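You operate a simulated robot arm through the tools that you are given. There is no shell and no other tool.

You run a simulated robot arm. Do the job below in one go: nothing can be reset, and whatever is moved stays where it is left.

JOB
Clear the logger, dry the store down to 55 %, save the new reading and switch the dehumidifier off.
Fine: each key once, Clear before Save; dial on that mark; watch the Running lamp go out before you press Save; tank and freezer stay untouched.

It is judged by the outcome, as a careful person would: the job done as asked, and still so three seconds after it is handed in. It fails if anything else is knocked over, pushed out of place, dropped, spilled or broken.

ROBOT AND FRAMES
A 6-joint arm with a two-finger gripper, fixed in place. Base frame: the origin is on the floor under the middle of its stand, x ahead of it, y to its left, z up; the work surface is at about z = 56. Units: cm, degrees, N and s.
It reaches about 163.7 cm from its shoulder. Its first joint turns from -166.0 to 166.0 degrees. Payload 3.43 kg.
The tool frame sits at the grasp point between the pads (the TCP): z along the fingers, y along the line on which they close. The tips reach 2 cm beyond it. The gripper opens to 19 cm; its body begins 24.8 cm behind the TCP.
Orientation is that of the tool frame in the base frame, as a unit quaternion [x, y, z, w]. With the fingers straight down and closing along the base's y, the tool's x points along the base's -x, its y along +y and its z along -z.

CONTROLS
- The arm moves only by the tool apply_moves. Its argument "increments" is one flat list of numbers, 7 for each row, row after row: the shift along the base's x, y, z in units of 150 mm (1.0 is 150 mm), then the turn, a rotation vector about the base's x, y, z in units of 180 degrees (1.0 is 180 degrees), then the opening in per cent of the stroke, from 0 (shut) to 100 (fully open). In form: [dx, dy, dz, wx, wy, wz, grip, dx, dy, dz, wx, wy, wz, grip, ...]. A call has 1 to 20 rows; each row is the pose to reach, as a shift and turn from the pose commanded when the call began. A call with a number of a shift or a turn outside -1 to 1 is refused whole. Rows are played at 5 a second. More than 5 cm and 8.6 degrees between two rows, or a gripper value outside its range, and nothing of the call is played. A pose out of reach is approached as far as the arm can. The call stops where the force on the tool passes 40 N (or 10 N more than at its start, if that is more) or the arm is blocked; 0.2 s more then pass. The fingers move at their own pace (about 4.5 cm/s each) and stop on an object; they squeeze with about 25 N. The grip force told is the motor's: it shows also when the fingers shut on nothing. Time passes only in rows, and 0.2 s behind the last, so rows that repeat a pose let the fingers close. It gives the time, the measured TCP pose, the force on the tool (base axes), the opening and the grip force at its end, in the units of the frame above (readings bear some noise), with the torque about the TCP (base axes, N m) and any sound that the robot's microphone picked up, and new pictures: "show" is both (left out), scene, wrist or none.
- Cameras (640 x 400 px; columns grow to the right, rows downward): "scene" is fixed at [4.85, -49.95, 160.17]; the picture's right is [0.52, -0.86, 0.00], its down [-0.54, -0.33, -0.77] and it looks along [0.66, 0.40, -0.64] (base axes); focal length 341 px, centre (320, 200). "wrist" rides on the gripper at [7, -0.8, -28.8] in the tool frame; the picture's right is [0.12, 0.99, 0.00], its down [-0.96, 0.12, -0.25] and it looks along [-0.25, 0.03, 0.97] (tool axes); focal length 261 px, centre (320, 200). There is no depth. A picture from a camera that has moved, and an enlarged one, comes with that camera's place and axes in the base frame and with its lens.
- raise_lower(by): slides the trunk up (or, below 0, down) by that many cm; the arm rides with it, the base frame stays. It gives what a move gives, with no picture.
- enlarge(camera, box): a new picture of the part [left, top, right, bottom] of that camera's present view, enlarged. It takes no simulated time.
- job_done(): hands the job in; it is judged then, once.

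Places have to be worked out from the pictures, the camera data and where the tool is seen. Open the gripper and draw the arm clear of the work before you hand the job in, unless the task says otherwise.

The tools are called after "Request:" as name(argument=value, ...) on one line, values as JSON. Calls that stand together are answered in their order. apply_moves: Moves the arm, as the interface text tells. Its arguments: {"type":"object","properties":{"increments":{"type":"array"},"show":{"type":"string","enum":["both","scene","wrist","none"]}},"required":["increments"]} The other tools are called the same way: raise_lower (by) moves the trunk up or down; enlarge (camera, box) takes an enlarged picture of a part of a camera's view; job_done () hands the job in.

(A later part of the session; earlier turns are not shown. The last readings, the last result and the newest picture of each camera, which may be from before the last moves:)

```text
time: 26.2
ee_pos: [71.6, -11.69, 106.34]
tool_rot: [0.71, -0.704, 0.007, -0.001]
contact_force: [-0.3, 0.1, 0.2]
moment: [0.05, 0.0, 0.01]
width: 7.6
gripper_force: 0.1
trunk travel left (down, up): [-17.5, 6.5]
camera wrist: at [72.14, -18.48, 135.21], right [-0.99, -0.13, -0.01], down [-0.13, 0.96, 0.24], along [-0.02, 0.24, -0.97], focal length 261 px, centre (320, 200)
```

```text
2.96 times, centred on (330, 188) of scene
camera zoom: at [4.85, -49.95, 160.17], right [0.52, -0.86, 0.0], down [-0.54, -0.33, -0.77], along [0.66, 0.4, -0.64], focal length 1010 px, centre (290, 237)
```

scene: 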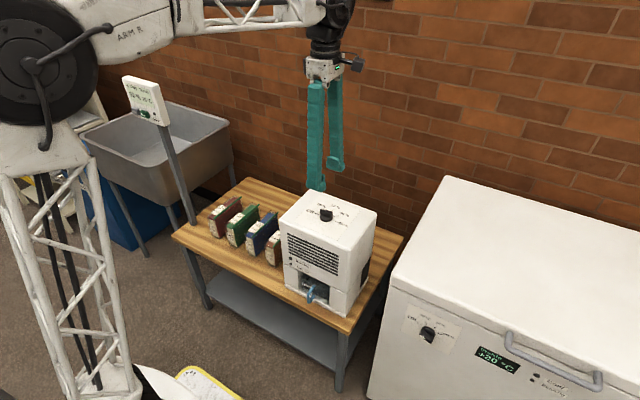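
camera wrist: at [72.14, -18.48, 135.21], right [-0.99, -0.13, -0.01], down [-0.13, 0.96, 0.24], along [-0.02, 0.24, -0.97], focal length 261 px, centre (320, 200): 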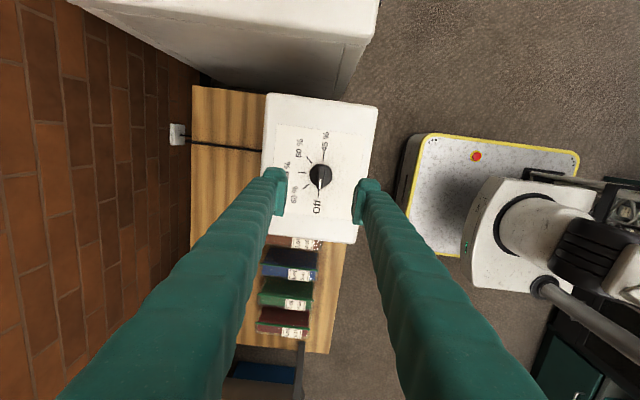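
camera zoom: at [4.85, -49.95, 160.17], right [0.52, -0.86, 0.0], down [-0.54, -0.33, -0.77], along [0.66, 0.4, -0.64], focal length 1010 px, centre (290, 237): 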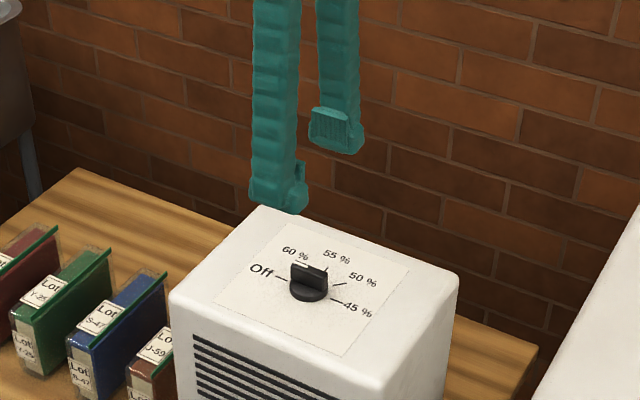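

The TCP is over the dial within about 0.2 cm. I correct x by -0.15 cm and descend to z ≈ 94 (tips at 92) and look again.

Request:
apply_moves(increments=[-0.01, 0, -0.14, 0, 0, 0, 40, -0.01, 0, -0.28, 0, 0, 0, 40, -0.01, 0, -0.42, 0, 0, 0, 40, -0.01, 0, -0.56, 0, 0, 0, 40, -0.01, 0, -0.7, 0, 0, 0, 40, -0.01, 0, -0.82, 0, 0, 0, 40, -0.01, 0, -0.82, 0, 0, 0, 40], show="both")

Request:
enlarge(camera="wrist", box=[240, 130, 400, 230])

Request:
enlarge(camera="scene", box=[290, 170, 370, 230])

```text
time: 27.9
ee_pos: [71.66, -11.8, 94.11]
tool_rot: [0.71, -0.704, 0.007, 0.0]
contact_force: [-0.2, 0.3, -0.3]
moment: [-0.01, -0.02, 0.04]
width: 7.6
gripper_force: 0.0
trunk travel left (down, up): [-17.5, 6.5]
camera wrist: at [72.07, -18.54, 122.96], right [-0.99, -0.13, -0.01], down [-0.13, 0.96, 0.24], along [-0.02, 0.24, -0.97], focal length 261 px, centre (320, 200)
```

scene: 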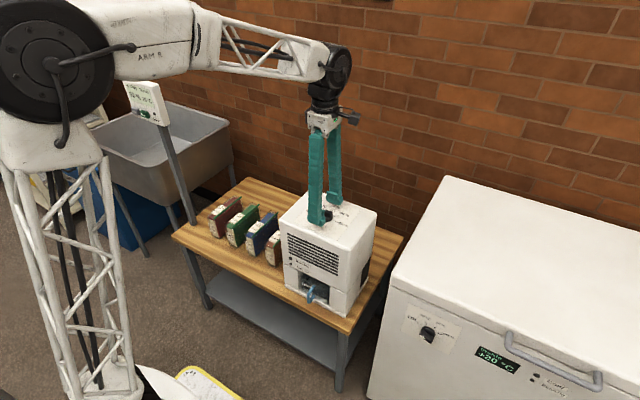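
wrist: 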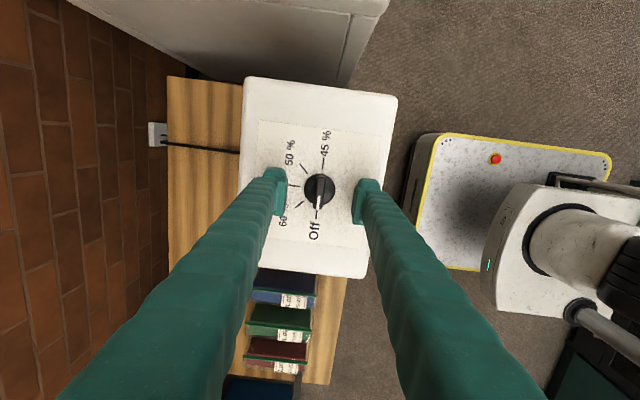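

```text
4.00 times, centred on (320, 180) of wrist
camera zoom: at [72.07, -18.54, 122.96], right [-0.99, -0.13, -0.01], down [-0.13, 0.96, 0.24], along [-0.02, 0.24, -0.97], focal length 1043 px, centre (320, 280)
```

zoom: 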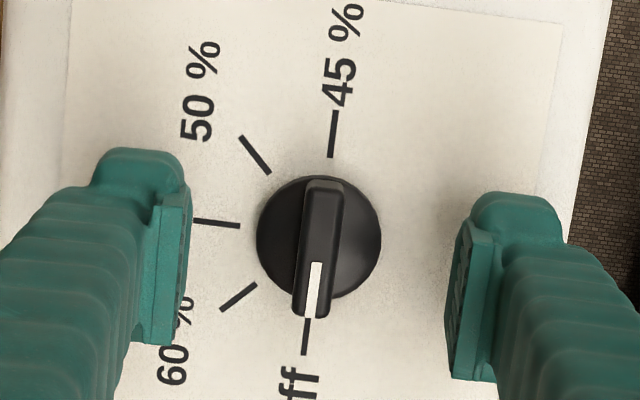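

```text
6.67 times, centred on (330, 200) of scene
camera zoom: at [4.85, -49.95, 160.17], right [0.52, -0.86, 0.0], down [-0.54, -0.33, -0.77], along [0.66, 0.4, -0.64], focal length 2273 px, centre (253, 200)
```

zoom: 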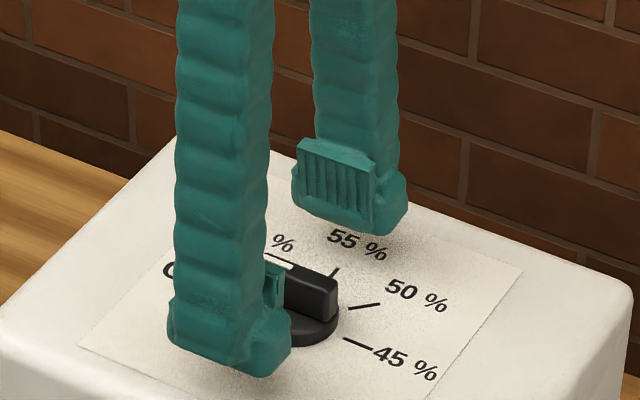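

The bar is centred between the pads and parallel to them. Triangulation puts the bar top at z ≈ 92.4 and the disc top at roughly 90, so I lower to TCP z ≈ 92.5 (tips at 90.5) and close part way first.

Request:
apply_moves(increments=[0, 0, -0.04, 0, 0, 0, 40, 0, 0, -0.08, 0, 0, 0, 40, 0, 0, -0.107, 0, 0, 0, 40, 0, 0, -0.107, 0, 0, 0, 28, 0, 0, -0.107, 0, 0, 0, 18, 0, 0, -0.107, 0, 0, 0, 18], show="both")

Request:
enlarge(camera="wrist", box=[240, 130, 400, 230])

Request:
enlarge(camera="scene", box=[290, 180, 360, 235])

```text
time: 29.2
ee_pos: [71.52, -11.8, 92.55]
tool_rot: [0.71, -0.704, 0.008, 0.0]
contact_force: [-0.2, -0.3, -1.0]
moment: [0.02, 0.0, -0.02]
width: 3.42
gripper_force: 0.0
trunk travel left (down, up): [-17.5, 6.5]
camera wrist: at [72.02, -18.55, 121.35], right [-0.99, -0.13, -0.01], down [-0.13, 0.96, 0.24], along [-0.02, 0.24, -0.97], focal length 261 px, centre (320, 200)
```

scene: 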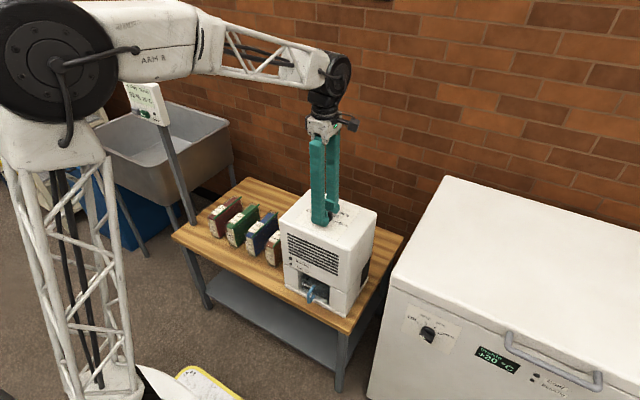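
wrist: 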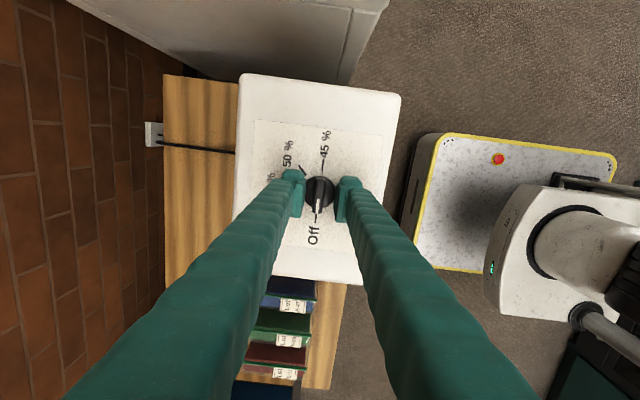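

```text
4.00 times, centred on (320, 180) of wrist
camera zoom: at [72.02, -18.55, 121.35], right [-0.99, -0.13, -0.01], down [-0.13, 0.96, 0.24], along [-0.02, 0.24, -0.97], focal length 1043 px, centre (320, 280)
```

zoom: 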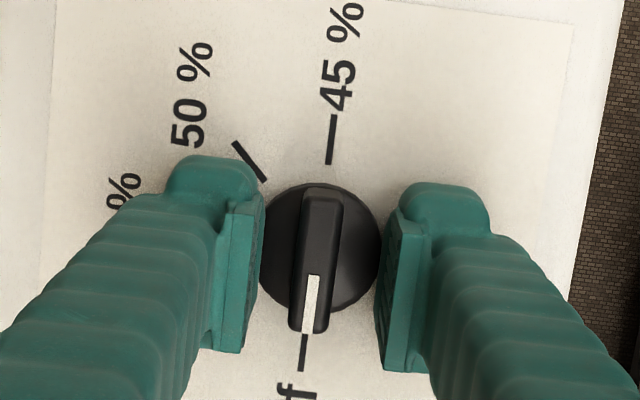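

```text
7.27 times, centred on (325, 208) of scene
camera zoom: at [4.85, -49.95, 160.17], right [0.52, -0.86, 0.0], down [-0.54, -0.33, -0.77], along [0.66, 0.4, -0.64], focal length 2480 px, centre (284, 146)
```

zoom: 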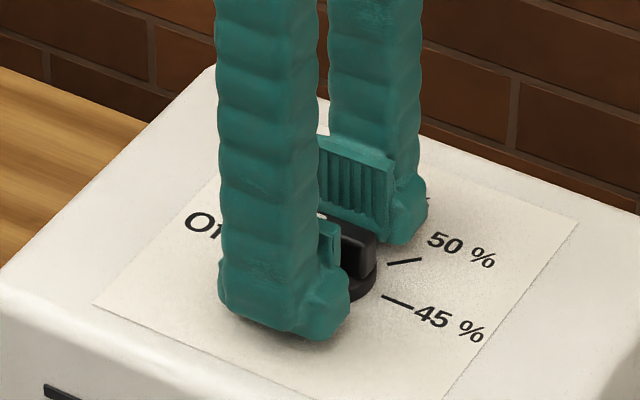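

The pads straddle the bar with no contact force. I close fully onto the bar.

Request:
apply_moves(increments=[0, 0, 0, 0, 0, 0, 12, 0, 0, 0, 0, 0, 0, 8, 0, 0, 0, 0, 0, 0, 4, 0, 0, 0, 0, 0, 0, 0, 0, 0, 0, 0, 0, 0, 0], show="wrist")

Request:
enlarge(camera="wrist", box=[240, 130, 400, 230])

Request:
enlarge(camera="scene", box=[290, 180, 360, 235])

```text
time: 29.9
ee_pos: [71.56, -11.82, 92.98]
tool_rot: [0.71, -0.704, 0.01, -0.002]
contact_force: [-2.2, 0.2, 21.6]
moment: [-0.02, 0.45, -0.01]
width: 1.58
gripper_force: 1.1
trunk travel left (down, up): [-17.5, 6.5]
stopped in row 2: the force on the tool passed its limit at 43 N (the readings are from after the stop); the commanded pose is now the measured one
camera wrist: at [71.92, -18.52, 121.79], right [-0.99, -0.13, -0.02], down [-0.13, 0.96, 0.23], along [-0.01, 0.23, -0.97], focal length 261 px, centre (320, 200)
```

wrist: 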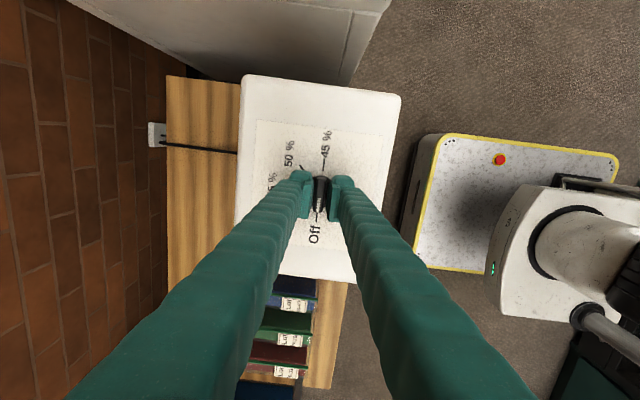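

```text
4.00 times, centred on (320, 180) of wrist
camera zoom: at [71.92, -18.52, 121.79], right [-0.99, -0.13, -0.02], down [-0.13, 0.96, 0.23], along [-0.01, 0.23, -0.97], focal length 1043 px, centre (320, 280)
```

zoom: 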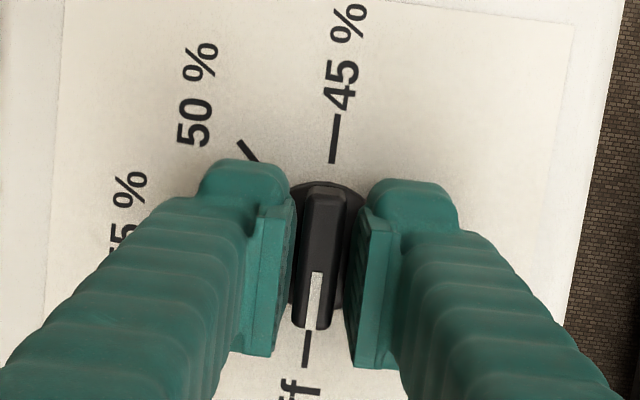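

```text
7.27 times, centred on (325, 208) of scene
camera zoom: at [4.85, -49.95, 160.17], right [0.52, -0.86, 0.0], down [-0.54, -0.33, -0.77], along [0.66, 0.4, -0.64], focal length 2480 px, centre (284, 146)
```

zoom: 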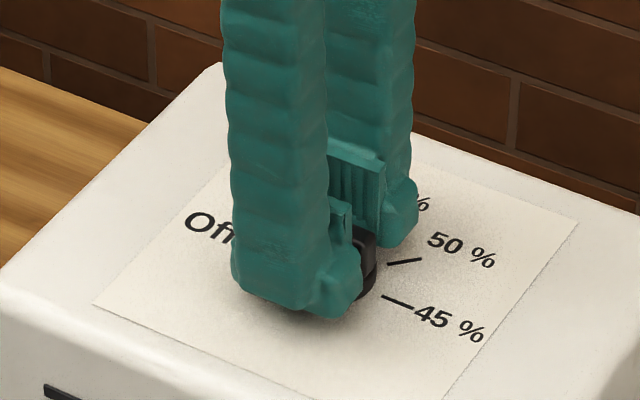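

The tips met the disc under the bar (upward force), so the disc top is at z ≈ 91. I raise by 0.4 cm to relieve it, then close on the bar.

Request:
apply_moves(increments=[0, 0, 0.015, 0, 0, 0, 12, 0, 0, 0.03, 0, 0, 0, 12, 0, 0, 0.03, 0, 0, 0, 12], show="none")

```text
time: 30.6
ee_pos: [71.75, -11.85, 93.19]
tool_rot: [0.711, -0.703, 0.009, -0.001]
contact_force: [-1.1, 0.1, 0.2]
moment: [0.01, 0.0, 0.03]
width: 2.27
gripper_force: 0.1
trunk travel left (down, up): [-17.5, 6.5]
```

The force is relieved. Now I close onto the bar in steps.

Request:
apply_moves(increments=[0, 0, 0, 0, 0, 0, 9, 0, 0, 0, 0, 0, 0, 6, 0, 0, 0, 0, 0, 0, 3, 0, 0, 0, 0, 0, 0, 0, 0, 0, 0, 0, 0, 0, 0], show="wrist")

Request:
enlarge(camera="wrist", box=[240, 130, 400, 230])

Request:
enlarge(camera="scene", box=[290, 180, 360, 235])

```text
time: 31.9
ee_pos: [71.81, -12.01, 93.13]
tool_rot: [0.71, -0.704, 0.01, -0.002]
contact_force: [0.4, -0.1, -1.8]
moment: [0.0, 0.02, -0.22]
width: 1.1
gripper_force: 44.3
trunk travel left (down, up): [-17.5, 6.5]
camera wrist: at [72.04, -18.57, 122.03], right [-0.99, -0.13, -0.01], down [-0.13, 0.96, 0.23], along [-0.02, 0.23, -0.97], focal length 261 px, centre (320, 200)
```

wrist: 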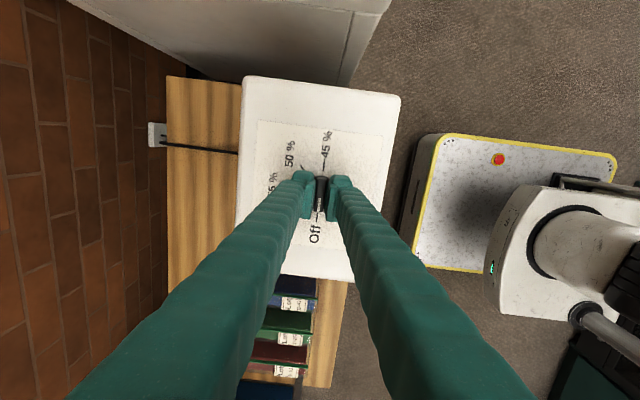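

```text
4.00 times, centred on (320, 180) of wrist
camera zoom: at [72.04, -18.57, 122.03], right [-0.99, -0.13, -0.01], down [-0.13, 0.96, 0.23], along [-0.02, 0.23, -0.97], focal length 1043 px, centre (320, 280)
```

zoom: 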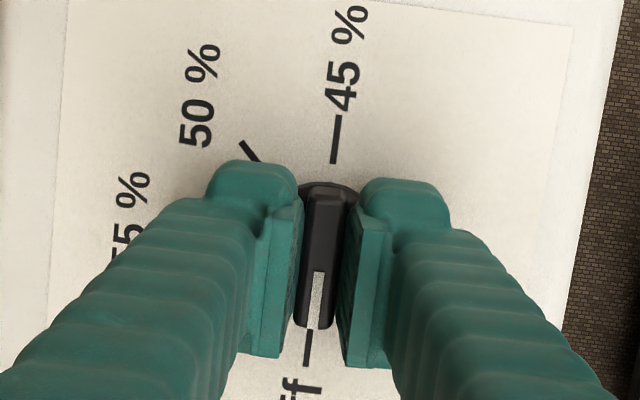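

```text
7.27 times, centred on (325, 208) of scene
camera zoom: at [4.85, -49.95, 160.17], right [0.52, -0.86, 0.0], down [-0.54, -0.33, -0.77], along [0.66, 0.4, -0.64], focal length 2480 px, centre (284, 146)
```

zoom: 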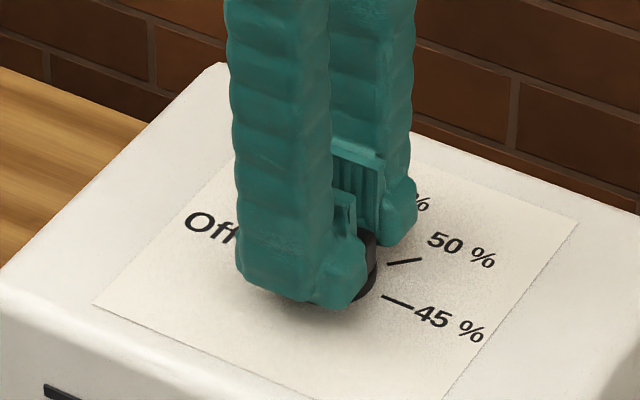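

The bar is gripped (1.1 cm, no side load). I turn -45° about z first and check the forces.

Request:
apply_moves(increments=[0, 0, 0, 0, 0, -0.0278, 0, 0, 0, 0, 0, 0, -0.0556, 0, 0, 0, 0, 0, 0, -0.0833, 0, 0, 0, 0, 0, 0, -0.1111, 0, 0, 0, 0, 0, 0, -0.1389, 0, 0, 0, 0, 0, 0, -0.1667, 0, 0, 0, 0, 0, 0, -0.1944, 0, 0, 0, 0, 0, 0, -0.2222, 0, 0, 0, 0, 0, 0, -0.25, 0, 0, 0, 0, 0, 0, -0.25, 0], show="wrist")

Request:
enlarge(camera="wrist", box=[240, 130, 400, 230])

Request:
enlarge(camera="scene", box=[270, 180, 390, 320])

```text
time: 34.0
ee_pos: [71.81, -11.85, 93.2]
tool_rot: [-0.386, 0.922, -0.01, -0.002]
contact_force: [19.0, -4.2, 1.3]
moment: [-0.01, -0.12, 0.05]
width: 1.08
gripper_force: 44.2
trunk travel left (down, up): [-17.5, 6.5]
camera wrist: at [67.23, -16.94, 122.03], right [-0.79, 0.61, -0.01], down [0.59, 0.77, 0.23], along [0.16, 0.18, -0.97], focal length 261 px, centre (320, 200)
```

wrist: 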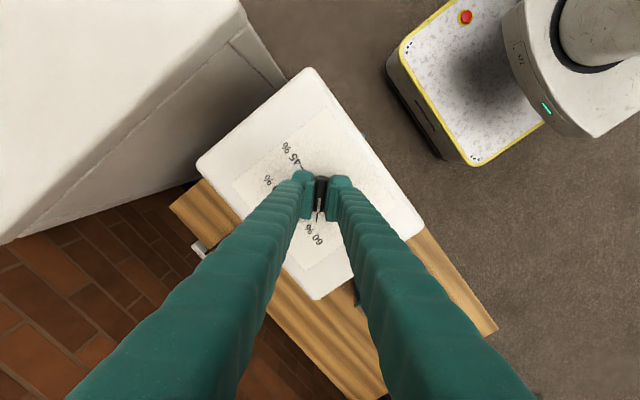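

```text
4.00 times, centred on (320, 180) of wrist
camera zoom: at [67.23, -16.94, 122.03], right [-0.79, 0.61, -0.01], down [0.59, 0.77, 0.23], along [0.16, 0.18, -0.97], focal length 1043 px, centre (320, 280)
```

zoom: 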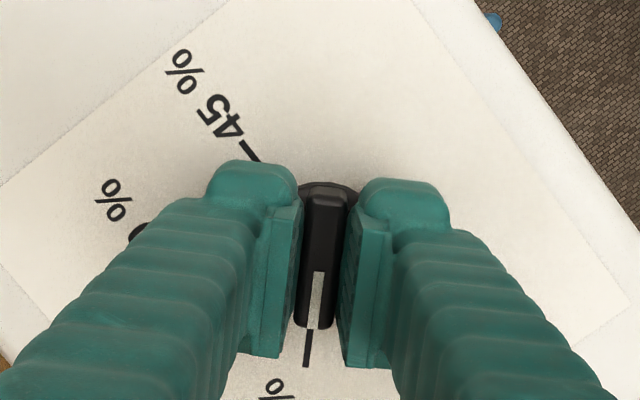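

```text
2.86 times, centred on (330, 250) of scene
camera zoom: at [4.85, -49.95, 160.17], right [0.52, -0.86, 0.0], down [-0.54, -0.33, -0.77], along [0.66, 0.4, -0.64], focal length 974 px, centre (291, 57)
```

zoom: 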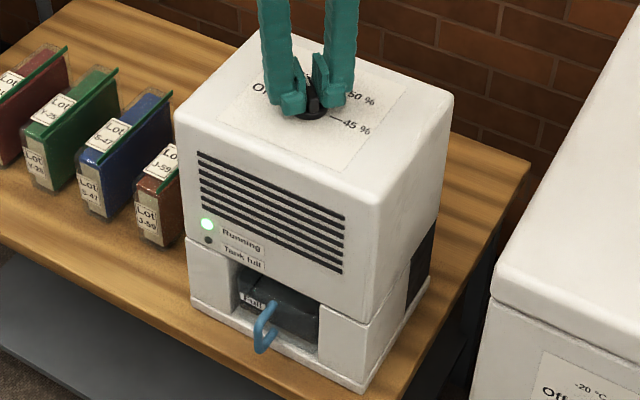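

The Running lamp lit at 60 %. There is a 19 N side load in x, so the dial's axis is slightly further in +x; I shift +0.25 cm and turn the remaining 45° to the 55 % mark.

Request:
apply_moves(increments=[0.008, 0, 0, 0, 0, 0, 0, 0.016, -0.002, 0, 0, 0, 0, 0, 0.016, -0.002, 0, 0, 0, -0.0278, 0, 0.016, -0.002, 0, 0, 0, -0.0556, 0, 0.016, -0.002, 0, 0, 0, -0.0833, 0, 0.016, -0.002, 0, 0, 0, -0.1111, 0, 0.016, -0.002, 0, 0, 0, -0.1389, 0, 0.016, -0.002, 0, 0, 0, -0.1667, 0, 0.016, -0.002, 0, 0, 0, -0.1944, 0, 0.016, -0.002, 0, 0, 0, -0.2222, 0, 0.016, -0.002, 0, 0, 0, -0.25, 0, 0.016, -0.002, 0, 0, 0, -0.25, 0], show="wrist")

Request:
enlarge(camera="wrist", box=[240, 130, 400, 230])

Request:
enlarge(camera="scene", box=[270, 180, 390, 320])

Request:
enlarge(camera="scene", box=[110, 65, 190, 130])

```text
time: 36.6
ee_pos: [71.75, -12.08, 93.12]
tool_rot: [-0.004, 1.0, -0.008, -0.007]
contact_force: [-21.2, -7.8, -6.6]
moment: [-0.05, 0.21, -0.01]
width: 1.09
gripper_force: 44.4
trunk travel left (down, up): [-17.5, 6.5]
camera wrist: at [65.07, -12.43, 122.04], right [-0.13, 0.99, -0.01], down [0.96, 0.13, 0.23], along [0.23, 0.02, -0.97], focal length 261 px, centre (320, 200)
```

wrist: 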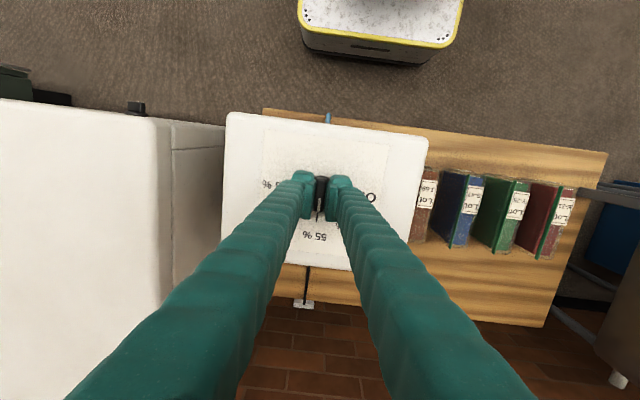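

```text
4.00 times, centred on (320, 180) of wrist
camera zoom: at [65.07, -12.43, 122.04], right [-0.13, 0.99, -0.01], down [0.96, 0.13, 0.23], along [0.23, 0.02, -0.97], focal length 1043 px, centre (320, 280)
```

zoom: 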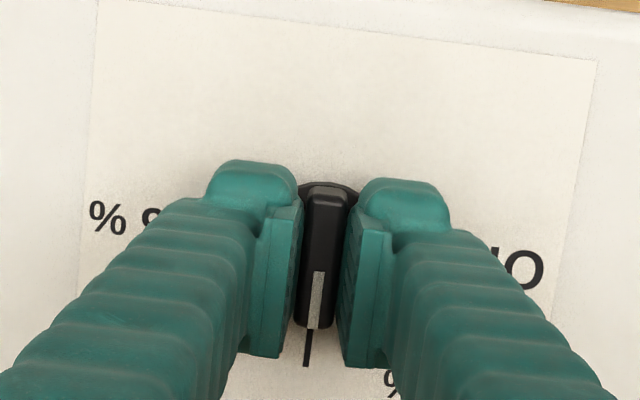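

```text
2.86 times, centred on (330, 250) of scene
camera zoom: at [4.85, -49.95, 160.17], right [0.52, -0.86, 0.0], down [-0.54, -0.33, -0.77], along [0.66, 0.4, -0.64], focal length 974 px, centre (291, 57)
```

zoom: 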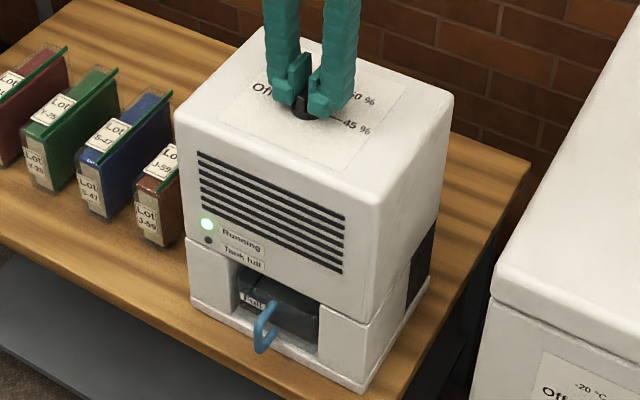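

```text
6.15 times, centred on (150, 98) of scene
camera zoom: at [4.85, -49.95, 160.17], right [0.52, -0.86, 0.0], down [-0.54, -0.33, -0.77], along [0.66, 0.4, -0.64], focal length 2098 px, centre (1366, 831)
```

zoom: 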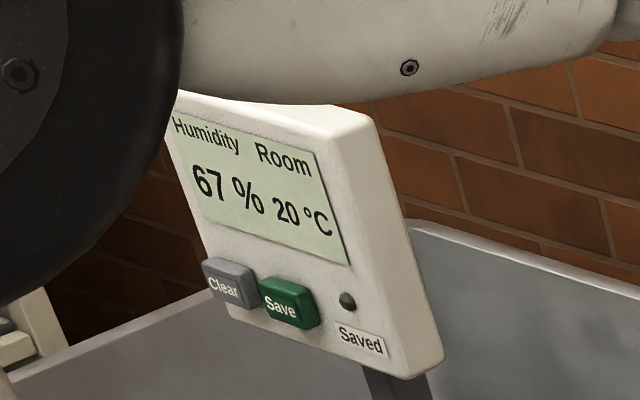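

The pointer is on the 55 % mark within about 1°, Running is lit, and the display reads 67 %. I take out the side load with a small shift, open the fingers, and lift clear to check the dial.

Request:
apply_moves(increments=[-0.004, -0.002, 0, 0, 0, 0, 0, -0.008, -0.003, 0, 0, 0, 0, 0, -0.008, -0.003, 0, 0, 0, 0, 0], show="none")

```text
time: 37.5
ee_pos: [71.87, -11.97, 93.26]
tool_rot: [-0.004, 1.0, -0.008, -0.005]
contact_force: [-8.0, -9.3, -16.4]
moment: [-0.01, -0.23, 0.0]
width: 1.09
gripper_force: 44.5
trunk travel left (down, up): [-17.5, 6.5]
```

The loads are small enough; I open the fingers and then lift.

Request:
apply_moves(increments=[0, 0, 0, 0, 0, 0, 10, 0, 0, 0, 0, 0, 0, 20, 0, 0, 0, 0, 0, 0, 32, 0, 0, 0, 0, 0, 0, 40, 0, 0, 0.05, 0, 0, 0, 40, 0, 0, 0.2, 0, 0, 0, 40, 0, 0, 0.4, 0, 0, 0, 40, 0, 0, 0.6, 0, 0, 0, 40, 0, 0, 0.8, 0, 0, 0, 40, 0, 0, 1, 0, 0, 0, 40], show="wrist")

Request:
enlarge(camera="wrist", box=[240, 110, 400, 210])

Request:
enlarge(camera="scene", box=[270, 180, 390, 320])

Request:
enlarge(camera="scene", box=[110, 65, 190, 130])

```text
time: 39.6
ee_pos: [71.71, -12.04, 108.11]
tool_rot: [-0.005, 1.0, -0.008, -0.006]
contact_force: [0.8, -0.1, -0.7]
moment: [0.02, 0.02, -0.01]
width: 7.62
gripper_force: 0.1
trunk travel left (down, up): [-17.5, 6.5]
camera wrist: at [64.93, -12.47, 136.98], right [-0.13, 0.99, -0.01], down [0.96, 0.13, 0.23], along [0.23, 0.02, -0.97], focal length 261 px, centre (320, 200)
```

wrist: 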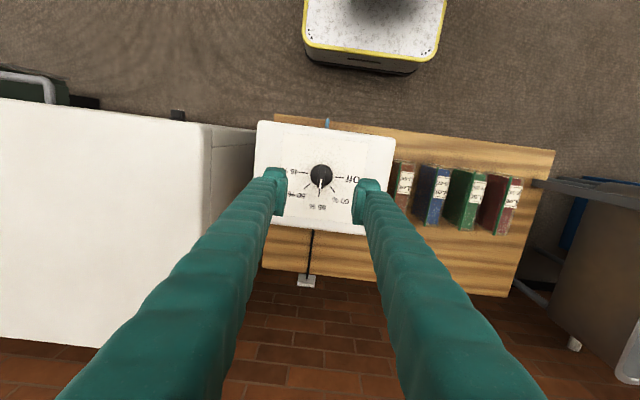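

```text
4.00 times, centred on (320, 160) of wrist
camera zoom: at [64.93, -12.47, 136.98], right [-0.13, 0.99, -0.01], down [0.96, 0.13, 0.23], along [0.23, 0.02, -0.97], focal length 1043 px, centre (320, 360)
```

zoom: 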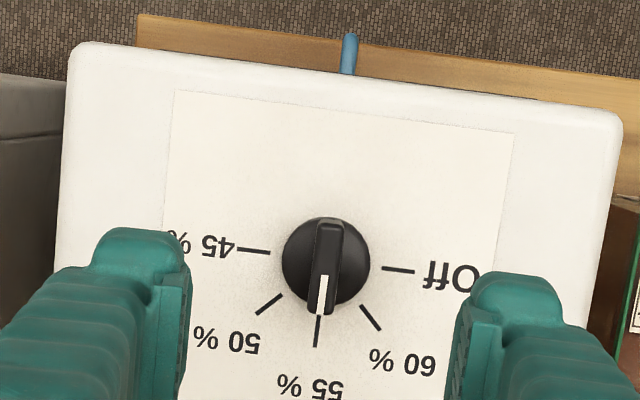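

```text
2.86 times, centred on (330, 250) of scene
camera zoom: at [4.85, -49.95, 160.17], right [0.52, -0.86, 0.0], down [-0.54, -0.33, -0.77], along [0.66, 0.4, -0.64], focal length 974 px, centre (291, 57)
```

zoom: 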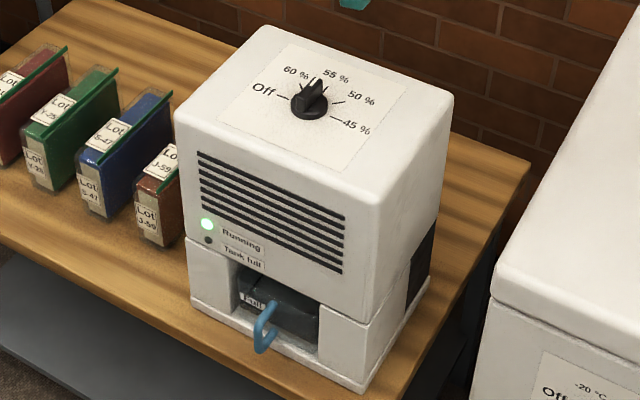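

```text
6.15 times, centred on (150, 98) of scene
camera zoom: at [4.85, -49.95, 160.17], right [0.52, -0.86, 0.0], down [-0.54, -0.33, -0.77], along [0.66, 0.4, -0.64], focal length 2098 px, centre (1366, 831)
```

zoom: 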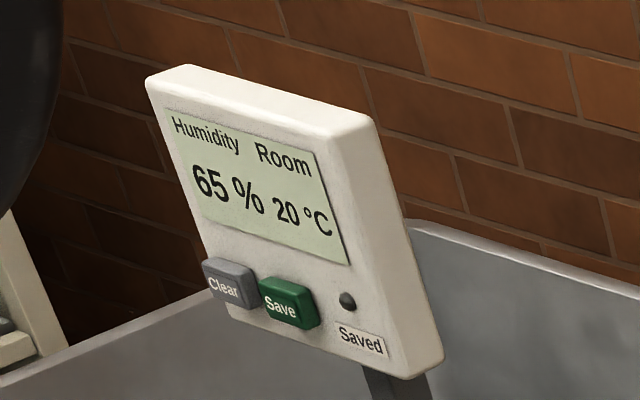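

The dial sits on 55 % and humidity is already 65 % and falling. I return toward the logger, turning the gripper back +90° about z while rising and moving left.

Request:
apply_moves(increments=[-0.05, 0.083, 0.073, 0, 0, 0.0417, 40, -0.1, 0.167, 0.147, 0, 0, 0.0833, 30, -0.15, 0.25, 0.22, 0, 0, 0.125, 20, -0.2, 0.333, 0.293, 0, 0, 0.1667, 10, -0.25, 0.417, 0.367, 0, 0, 0.2083, 0, -0.3, 0.5, 0.44, 0, 0, 0.25, 0, -0.35, 0.583, 0.513, 0, 0, 0.2917, 0, -0.4, 0.667, 0.587, 0, 0, 0.3333, 0, -0.45, 0.75, 0.66, 0, 0, 0.375, 0, -0.5, 0.833, 0.733, 0, 0, 0.4167, 0, -0.55, 0.917, 0.807, 0, 0, 0.4583, 0, -0.6, 1, 0.88, 0, 0, 0.5, 0, -0.6, 1, 0.88, 0, 0, 0.5, 0], show="none")

Request:
apply_moves(increments=[-0.08, 0.167, 0, 0, 0, 0, 0, -0.16, 0.333, 0, 0, 0, 0, 0, -0.24, 0.5, 0, 0, 0, 0, 0, -0.33, 0.667, 0, 0, 0, 0, 0, -0.41, 0.833, 0, 0, 0, 0, 0, -0.49, 1, 0, 0, 0, 0, 0, -0.49, 1, 0, 0, 0, 0, 0], show="none")

Request:
apply_moves(increments=[0, 0.167, 0, 0, 0, 0, 0, 0, 0.333, 0, 0, 0, 0, 0, 0, 0.5, 0, 0, 0, 0, 0, 0, 0.667, 0, 0, 0, 0, 0, 0, 0.833, 0, 0, 0, 0, 0, 0, 1, 0, 0, 0, 0, 0, 0, 1, 0, 0, 0, 0, 0], show="both")

```text
time: 42.5
ee_pos: [62.61, 3.13, 121.51]
tool_rot: [0.71, -0.704, 0.01, -0.001]
contact_force: [-0.2, 0.1, -0.5]
moment: [-0.01, -0.02, 0.01]
width: 0.0
gripper_force: 25.2
trunk travel left (down, up): [-17.5, 6.5]
```

```text
time: 44.0
ee_pos: [55.46, 18.29, 121.51]
tool_rot: [0.71, -0.705, 0.01, -0.001]
contact_force: [-0.1, -0.1, 0.2]
moment: [0.06, -0.01, -0.02]
width: 0.01
gripper_force: 24.9
trunk travel left (down, up): [-17.5, 6.5]
```

```text
time: 45.6
ee_pos: [55.67, 33.13, 121.38]
tool_rot: [0.71, -0.704, 0.01, -0.002]
contact_force: [0.7, 0.6, 0.5]
moment: [-0.03, 0.03, 0.03]
width: 0.01
gripper_force: 25.3
trunk travel left (down, up): [-17.5, 6.5]
camera wrist: at [55.94, 26.49, 150.21], right [-0.99, -0.13, -0.01], down [-0.13, 0.96, 0.23], along [-0.02, 0.23, -0.97], focal length 261 px, centre (320, 200)
```

scene: 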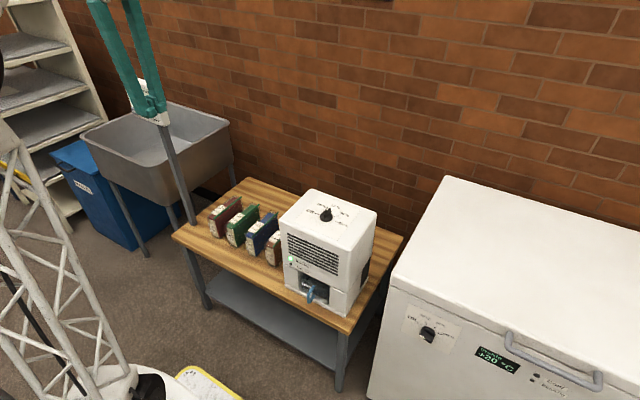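
wrist: 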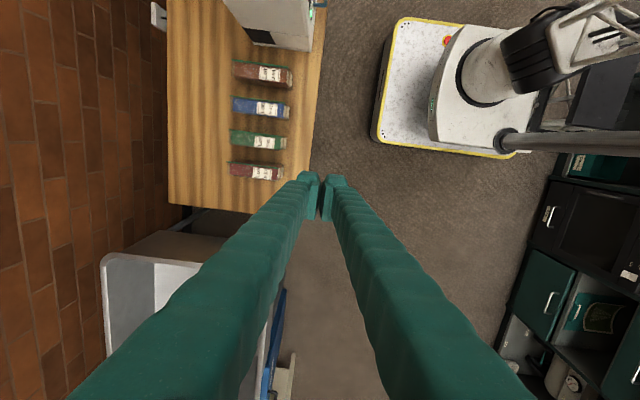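

Running is still lit. I go further left and pitch the fingers back up to the key-pressing attitude (30° below horizontal), staying at x ≈ 55.

Request:
apply_moves(increments=[0, 0.16, 0, 0, 0, 0, 0, 0, 0.32, 0, 0, 0, 0, 0, 0, 0.48, 0, 0, 0, 0, 0, 0, 0.64, 0, 0, 0, 0, 0, 0, 0.8, 0, 0, 0, 0, 0, 0, 0.82, -0.05, 0, -0.037, 0, 0, 0, 0.84, -0.1, 0, -0.074, 0, 0, 0, 0.86, -0.15, 0, -0.111, 0, 0, 0, 0.88, -0.2, 0, -0.148, 0, 0, 0, 0.9, -0.25, 0, -0.185, 0, 0, 0, 0.92, -0.3, 0, -0.222, 0, 0, 0, 0.94, -0.35, 0, -0.259, 0, 0, 0, 0.97, -0.4, 0, -0.296, 0, 0, 0, 1, -0.5, 0, -0.333, 0, 0, 0, 1, -0.5, 0, -0.333, 0, 0], show="both")

Request:
enlarge(camera="scene", box=[90, 65, 190, 145])

Request:
enlarge(camera="wrist", box=[200, 120, 380, 250])

Request:
enlarge(camera="scene", box=[270, 180, 390, 320])

```text
time: 48.9
ee_pos: [55.44, 48.11, 114.01]
tool_rot: [0.61, -0.609, 0.363, -0.354]
contact_force: [0.8, 0.7, 0.6]
moment: [0.05, 0.01, 0.03]
width: 0.0
gripper_force: 25.1
trunk travel left (down, up): [-17.5, 6.5]
camera wrist: at [30.61, 41.36, 128.82], right [-0.48, -0.13, -0.87], down [-0.27, 0.96, 0.01], along [0.83, 0.24, -0.5], focal length 261 px, centre (320, 200)
```

scene: 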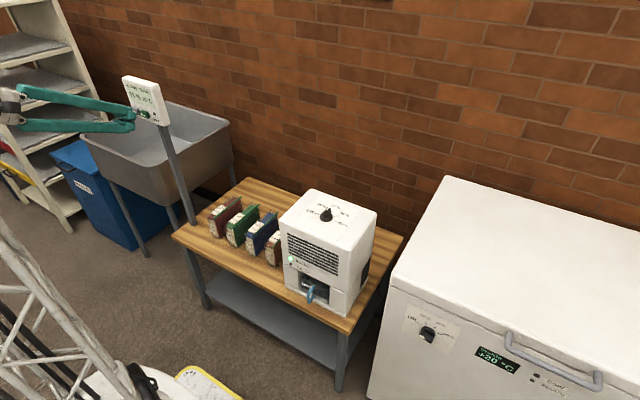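
wrist: 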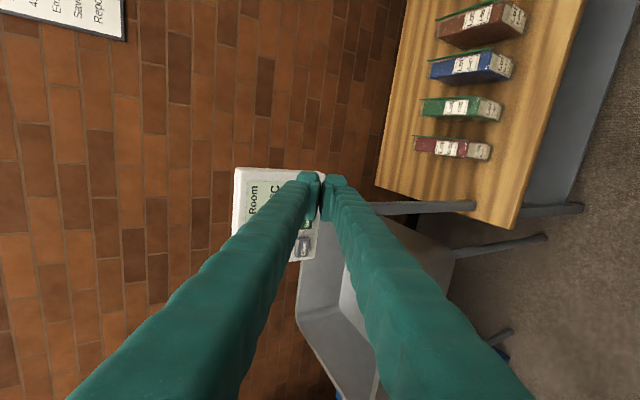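

```text
5.00 times, centred on (140, 105) of scene
camera zoom: at [4.85, -49.95, 160.17], right [0.52, -0.86, 0.0], down [-0.54, -0.33, -0.77], along [0.66, 0.4, -0.64], focal length 1705 px, centre (1220, 675)
```

zoom: 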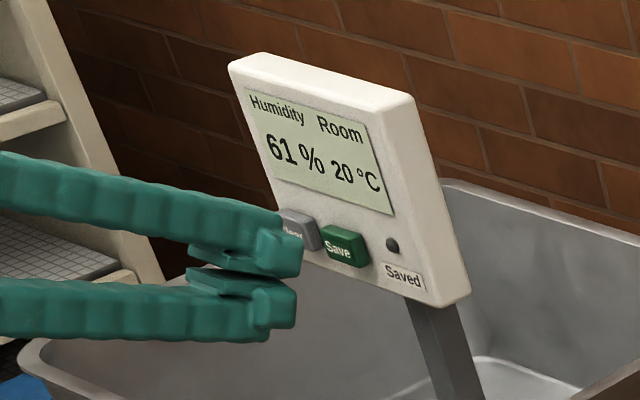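

```text
3.08 times, centred on (290, 185) of wrist
camera zoom: at [30.61, 41.36, 128.82], right [-0.48, -0.13, -0.87], down [-0.27, 0.96, 0.01], along [0.83, 0.24, -0.5], focal length 802 px, centre (412, 246)
```

zoom: 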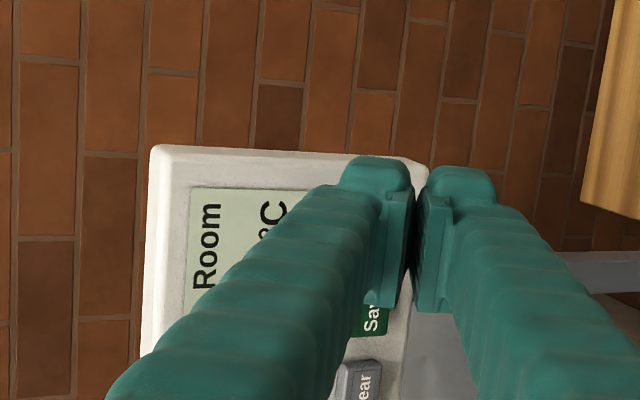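

```text
2.86 times, centred on (330, 250) of scene
camera zoom: at [4.85, -49.95, 160.17], right [0.52, -0.86, 0.0], down [-0.54, -0.33, -0.77], along [0.66, 0.4, -0.64], focal length 974 px, centre (291, 57)
```

zoom: 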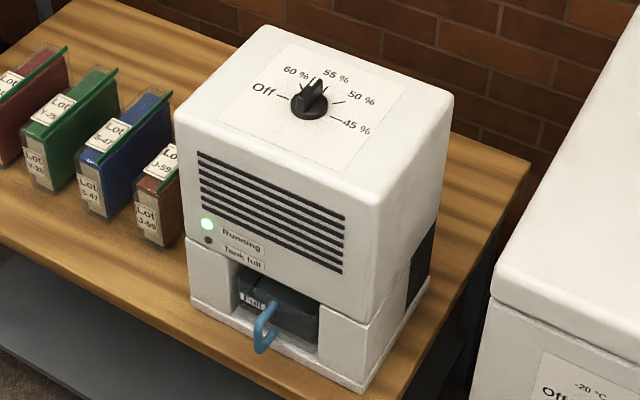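

Humidity is 61 % and Running is still lit. I position the fingertip about 3 cm in front of Save (y ≈ 53.9, z ≈ 109.4) and wait there.

Request:
apply_moves(increments=[0, 0.08, -0.06, 0, 0, 0, 0, 0, 0.16, -0.12, 0, 0, 0, 0, 0, 0.24, -0.18, 0, 0, 0, 0, 0, 0.32, -0.25, 0, 0, 0, 0, 0.06, 0.387, -0.307, 0, 0, 0, 0, 0.13, 0.387, -0.307, 0, 0, 0, 0, 0.2, 0.387, -0.307, 0, 0, 0, 0, 0.27, 0.387, -0.307, 0, 0, 0, 0, 0.27, 0.387, -0.307, 0, 0, 0, 0], show="both")

Request:
enlarge(camera="scene", box=[110, 70, 180, 135])

Request:
enlarge(camera="wrist", box=[220, 120, 360, 240])

```text
time: 50.9
ee_pos: [59.54, 54.0, 109.32]
tool_rot: [0.61, -0.609, 0.363, -0.353]
contact_force: [-0.6, -0.7, 0.2]
moment: [0.01, 0.02, -0.02]
width: 0.0
gripper_force: 25.2
trunk travel left (down, up): [-17.5, 6.5]
camera wrist: at [34.67, 47.18, 124.17], right [-0.48, -0.13, -0.87], down [-0.27, 0.96, 0.01], along [0.83, 0.23, -0.5], focal length 261 px, centre (320, 200)
```

scene: 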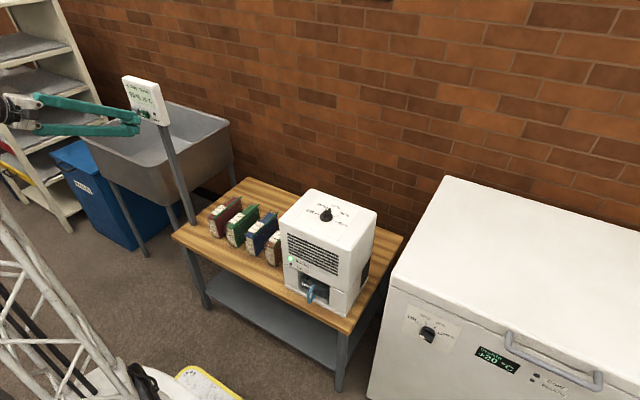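
wrist: 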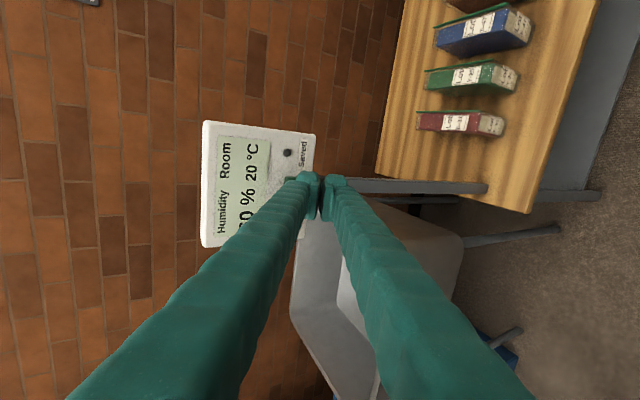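

```text
6.15 times, centred on (145, 102) of scene
camera zoom: at [4.85, -49.95, 160.17], right [0.52, -0.86, 0.0], down [-0.54, -0.33, -0.77], along [0.66, 0.4, -0.64], focal length 2098 px, centre (1397, 800)
```

zoom: 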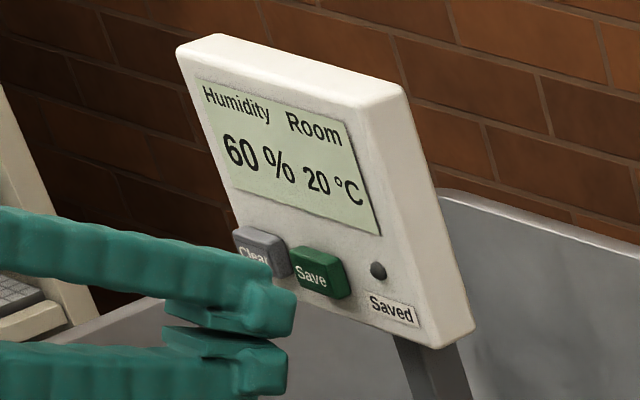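

```text
3.33 times, centred on (290, 180) of wrist
camera zoom: at [34.67, 47.18, 124.17], right [-0.48, -0.13, -0.87], down [-0.27, 0.96, 0.01], along [0.83, 0.23, -0.5], focal length 869 px, centre (420, 267)
```

zoom: 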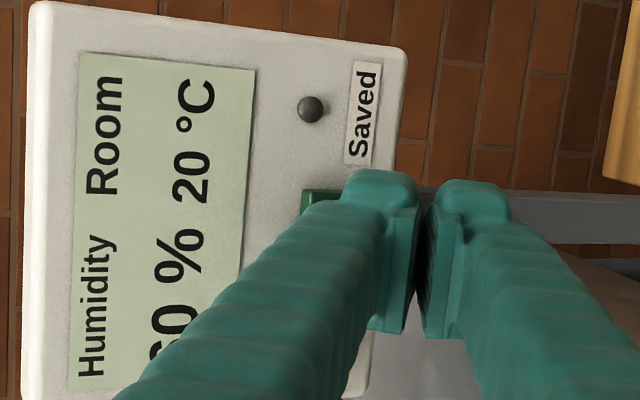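

The display reads 60 % and Running is on. I hold still and wait, watching the scene.

Request:
apply_moves(increments=[0, 0, 0, 0, 0, 0, 0, 0, 0, 0, 0, 0, 0, 0, 0, 0, 0, 0, 0, 0, 0, 0, 0, 0, 0, 0, 0, 0, 0, 0, 0, 0, 0, 0, 0, 0, 0, 0, 0, 0, 0, 0, 0, 0, 0, 0, 0, 0, 0, 0, 0, 0, 0, 0, 0, 0, 0, 0, 0, 0, 0, 0, 0, 0, 0, 0, 0, 0, 0, 0, 0, 0, 0, 0, 0, 0, 0, 0, 0, 0, 0, 0, 0, 0, 0, 0, 0, 0, 0, 0, 0, 0, 0, 0, 0, 0, 0, 0, 0, 0, 0, 0, 0, 0, 0, 0, 0, 0, 0, 0, 0, 0, 0, 0, 0, 0, 0, 0, 0, 0, 0, 0, 0, 0, 0, 0, 0, 0, 0, 0, 0, 0, 0, 0, 0, 0, 0, 0, 0, 0], show="none")

Request:
apply_moves(increments=[0, 0, 0, 0, 0, 0, 0, 0, 0, 0, 0, 0, 0, 0, 0, 0, 0, 0, 0, 0, 0, 0, 0, 0, 0, 0, 0, 0, 0, 0, 0, 0, 0, 0, 0, 0, 0, 0, 0, 0, 0, 0, 0, 0, 0, 0, 0, 0, 0, 0, 0, 0, 0, 0, 0, 0, 0, 0, 0, 0, 0, 0, 0, 0, 0, 0, 0, 0, 0, 0, 0, 0, 0, 0, 0, 0, 0, 0, 0, 0, 0, 0, 0, 0, 0, 0, 0, 0, 0, 0, 0, 0, 0, 0, 0, 0, 0, 0, 0, 0, 0, 0, 0, 0, 0, 0, 0, 0, 0, 0, 0, 0, 0, 0, 0, 0, 0, 0, 0, 0, 0, 0, 0, 0, 0, 0, 0, 0, 0, 0, 0, 0, 0, 0, 0, 0, 0, 0, 0, 0], show="none")

Request:
enlarge(camera="scene", box=[110, 70, 180, 135])

Request:
enlarge(camera="scene", box=[270, 180, 390, 320])

```text
time: 55.0
ee_pos: [59.54, 53.76, 109.37]
tool_rot: [0.611, -0.609, 0.362, -0.353]
contact_force: [-0.4, 0.0, -0.6]
moment: [0.0, 0.03, -0.02]
width: 0.02
gripper_force: 24.8
trunk travel left (down, up): [-17.5, 6.5]
```

```text
time: 59.2
ee_pos: [59.46, 53.79, 109.33]
tool_rot: [0.61, -0.609, 0.363, -0.354]
contact_force: [0.3, 0.3, 0.0]
moment: [0.0, 0.01, 0.02]
width: 0.0
gripper_force: 24.8
trunk travel left (down, up): [-17.5, 6.5]
```

```text
6.15 times, centred on (145, 102) of scene
camera zoom: at [4.85, -49.95, 160.17], right [0.52, -0.86, 0.0], down [-0.54, -0.33, -0.77], along [0.66, 0.4, -0.64], focal length 2098 px, centre (1397, 800)
```

zoom: 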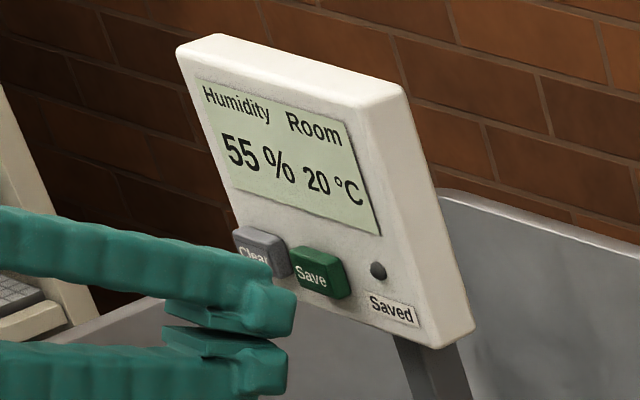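

```text
2.86 times, centred on (330, 250) of scene
camera zoom: at [4.85, -49.95, 160.17], right [0.52, -0.86, 0.0], down [-0.54, -0.33, -0.77], along [0.66, 0.4, -0.64], focal length 974 px, centre (291, 57)
```

zoom: 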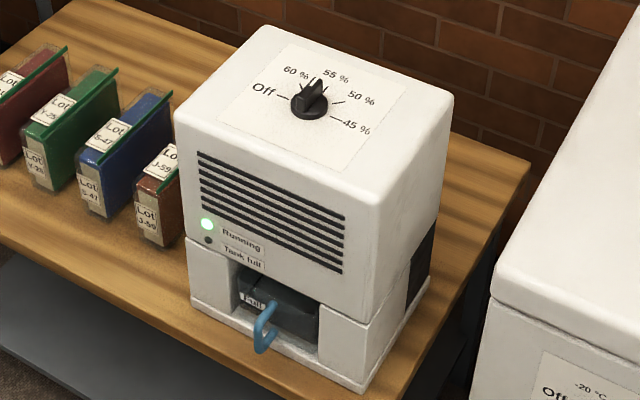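

The display shows 55 % but the Running lamp is still lit, so I must keep waiting.

Request:
apply_moves(increments=[0, 0, 0, 0, 0, 0, 0, 0, 0, 0, 0, 0, 0, 0, 0, 0, 0, 0, 0, 0, 0, 0, 0, 0, 0, 0, 0, 0, 0, 0, 0, 0, 0, 0, 0, 0, 0, 0, 0, 0, 0, 0, 0, 0, 0, 0, 0, 0, 0, 0, 0, 0, 0, 0, 0, 0], show="none")

Request:
enlarge(camera="scene", box=[110, 70, 180, 135])

Request:
enlarge(camera="scene", box=[270, 180, 390, 320])

```text
time: 61.0
ee_pos: [59.55, 53.84, 109.28]
tool_rot: [0.61, -0.609, 0.363, -0.353]
contact_force: [0.2, -0.7, -0.5]
moment: [0.0, 0.01, -0.01]
width: 0.0
gripper_force: 24.6
trunk travel left (down, up): [-17.5, 6.5]
```

```text
6.15 times, centred on (145, 102) of scene
camera zoom: at [4.85, -49.95, 160.17], right [0.52, -0.86, 0.0], down [-0.54, -0.33, -0.77], along [0.66, 0.4, -0.64], focal length 2098 px, centre (1397, 800)
```

zoom: 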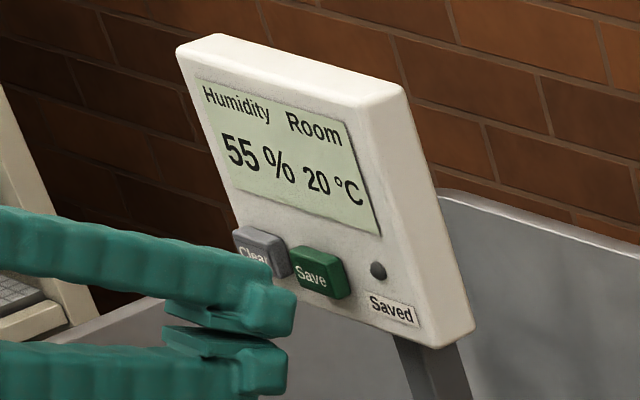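

```text
2.86 times, centred on (330, 250) of scene
camera zoom: at [4.85, -49.95, 160.17], right [0.52, -0.86, 0.0], down [-0.54, -0.33, -0.77], along [0.66, 0.4, -0.64], focal length 974 px, centre (291, 57)
```

zoom: 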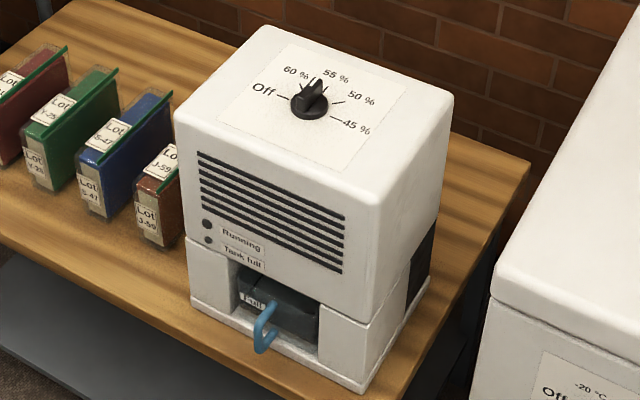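

Running has gone out at 55 % with the Tank full lamp dark, so now I press Save. I advance to just before contact at the earlier key depth.

Request:
apply_moves(increments=[0.035, 0, 0, 0, 0, 0, 0, 0.07, 0, 0, 0, 0, 0, 0, 0.105, 0, 0, 0, 0, 0, 0, 0.14, 0, 0, 0, 0, 0, 0, 0.175, 0, 0, 0, 0, 0, 0], show="none")

Request:
enlarge(camera="scene", box=[110, 70, 180, 135])

Request:
enlarge(camera="wrist", box=[220, 120, 360, 240])

```text
time: 62.2
ee_pos: [62.07, 53.95, 109.32]
tool_rot: [0.61, -0.609, 0.362, -0.354]
contact_force: [0.4, -0.4, -0.4]
moment: [-0.01, 0.02, -0.01]
width: 0.0
gripper_force: 25.0
trunk travel left (down, up): [-17.5, 6.5]
```

```text
6.15 times, centred on (145, 102) of scene
camera zoom: at [4.85, -49.95, 160.17], right [0.52, -0.86, 0.0], down [-0.54, -0.33, -0.77], along [0.66, 0.4, -0.64], focal length 2098 px, centre (1397, 800)
```

zoom: 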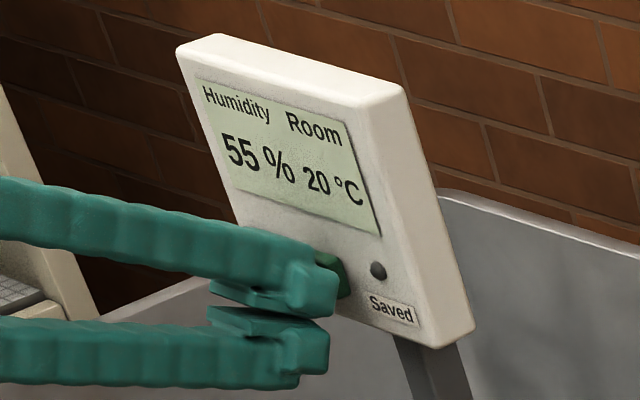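

```text
3.33 times, centred on (290, 180) of wrist
camera zoom: at [37.3, 47.22, 124.19], right [-0.48, -0.13, -0.87], down [-0.27, 0.96, 0.01], along [0.83, 0.23, -0.5], focal length 869 px, centre (420, 267)
```

zoom: 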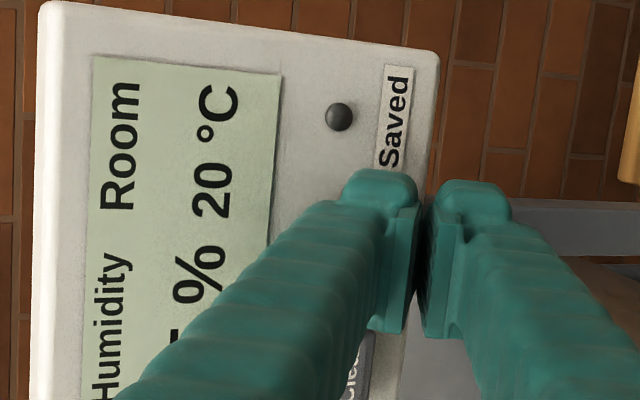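

No contact yet, and the tip fully covers Save with Clear off to the side. I advance in small steps.

Request:
apply_moves(increments=[0.01, 0, 0, 0, 0, 0, 0, 0.02, 0, 0, 0, 0, 0, 0, 0.03, 0, 0, 0, 0, 0, 0], show="none")

```text
time: 63.0
ee_pos: [62.55, 53.9, 109.44]
tool_rot: [0.61, -0.609, 0.363, -0.353]
contact_force: [-1.2, 0.3, 0.3]
moment: [0.02, -0.02, 0.01]
width: 0.01
gripper_force: 24.9
trunk travel left (down, up): [-17.5, 6.5]
```

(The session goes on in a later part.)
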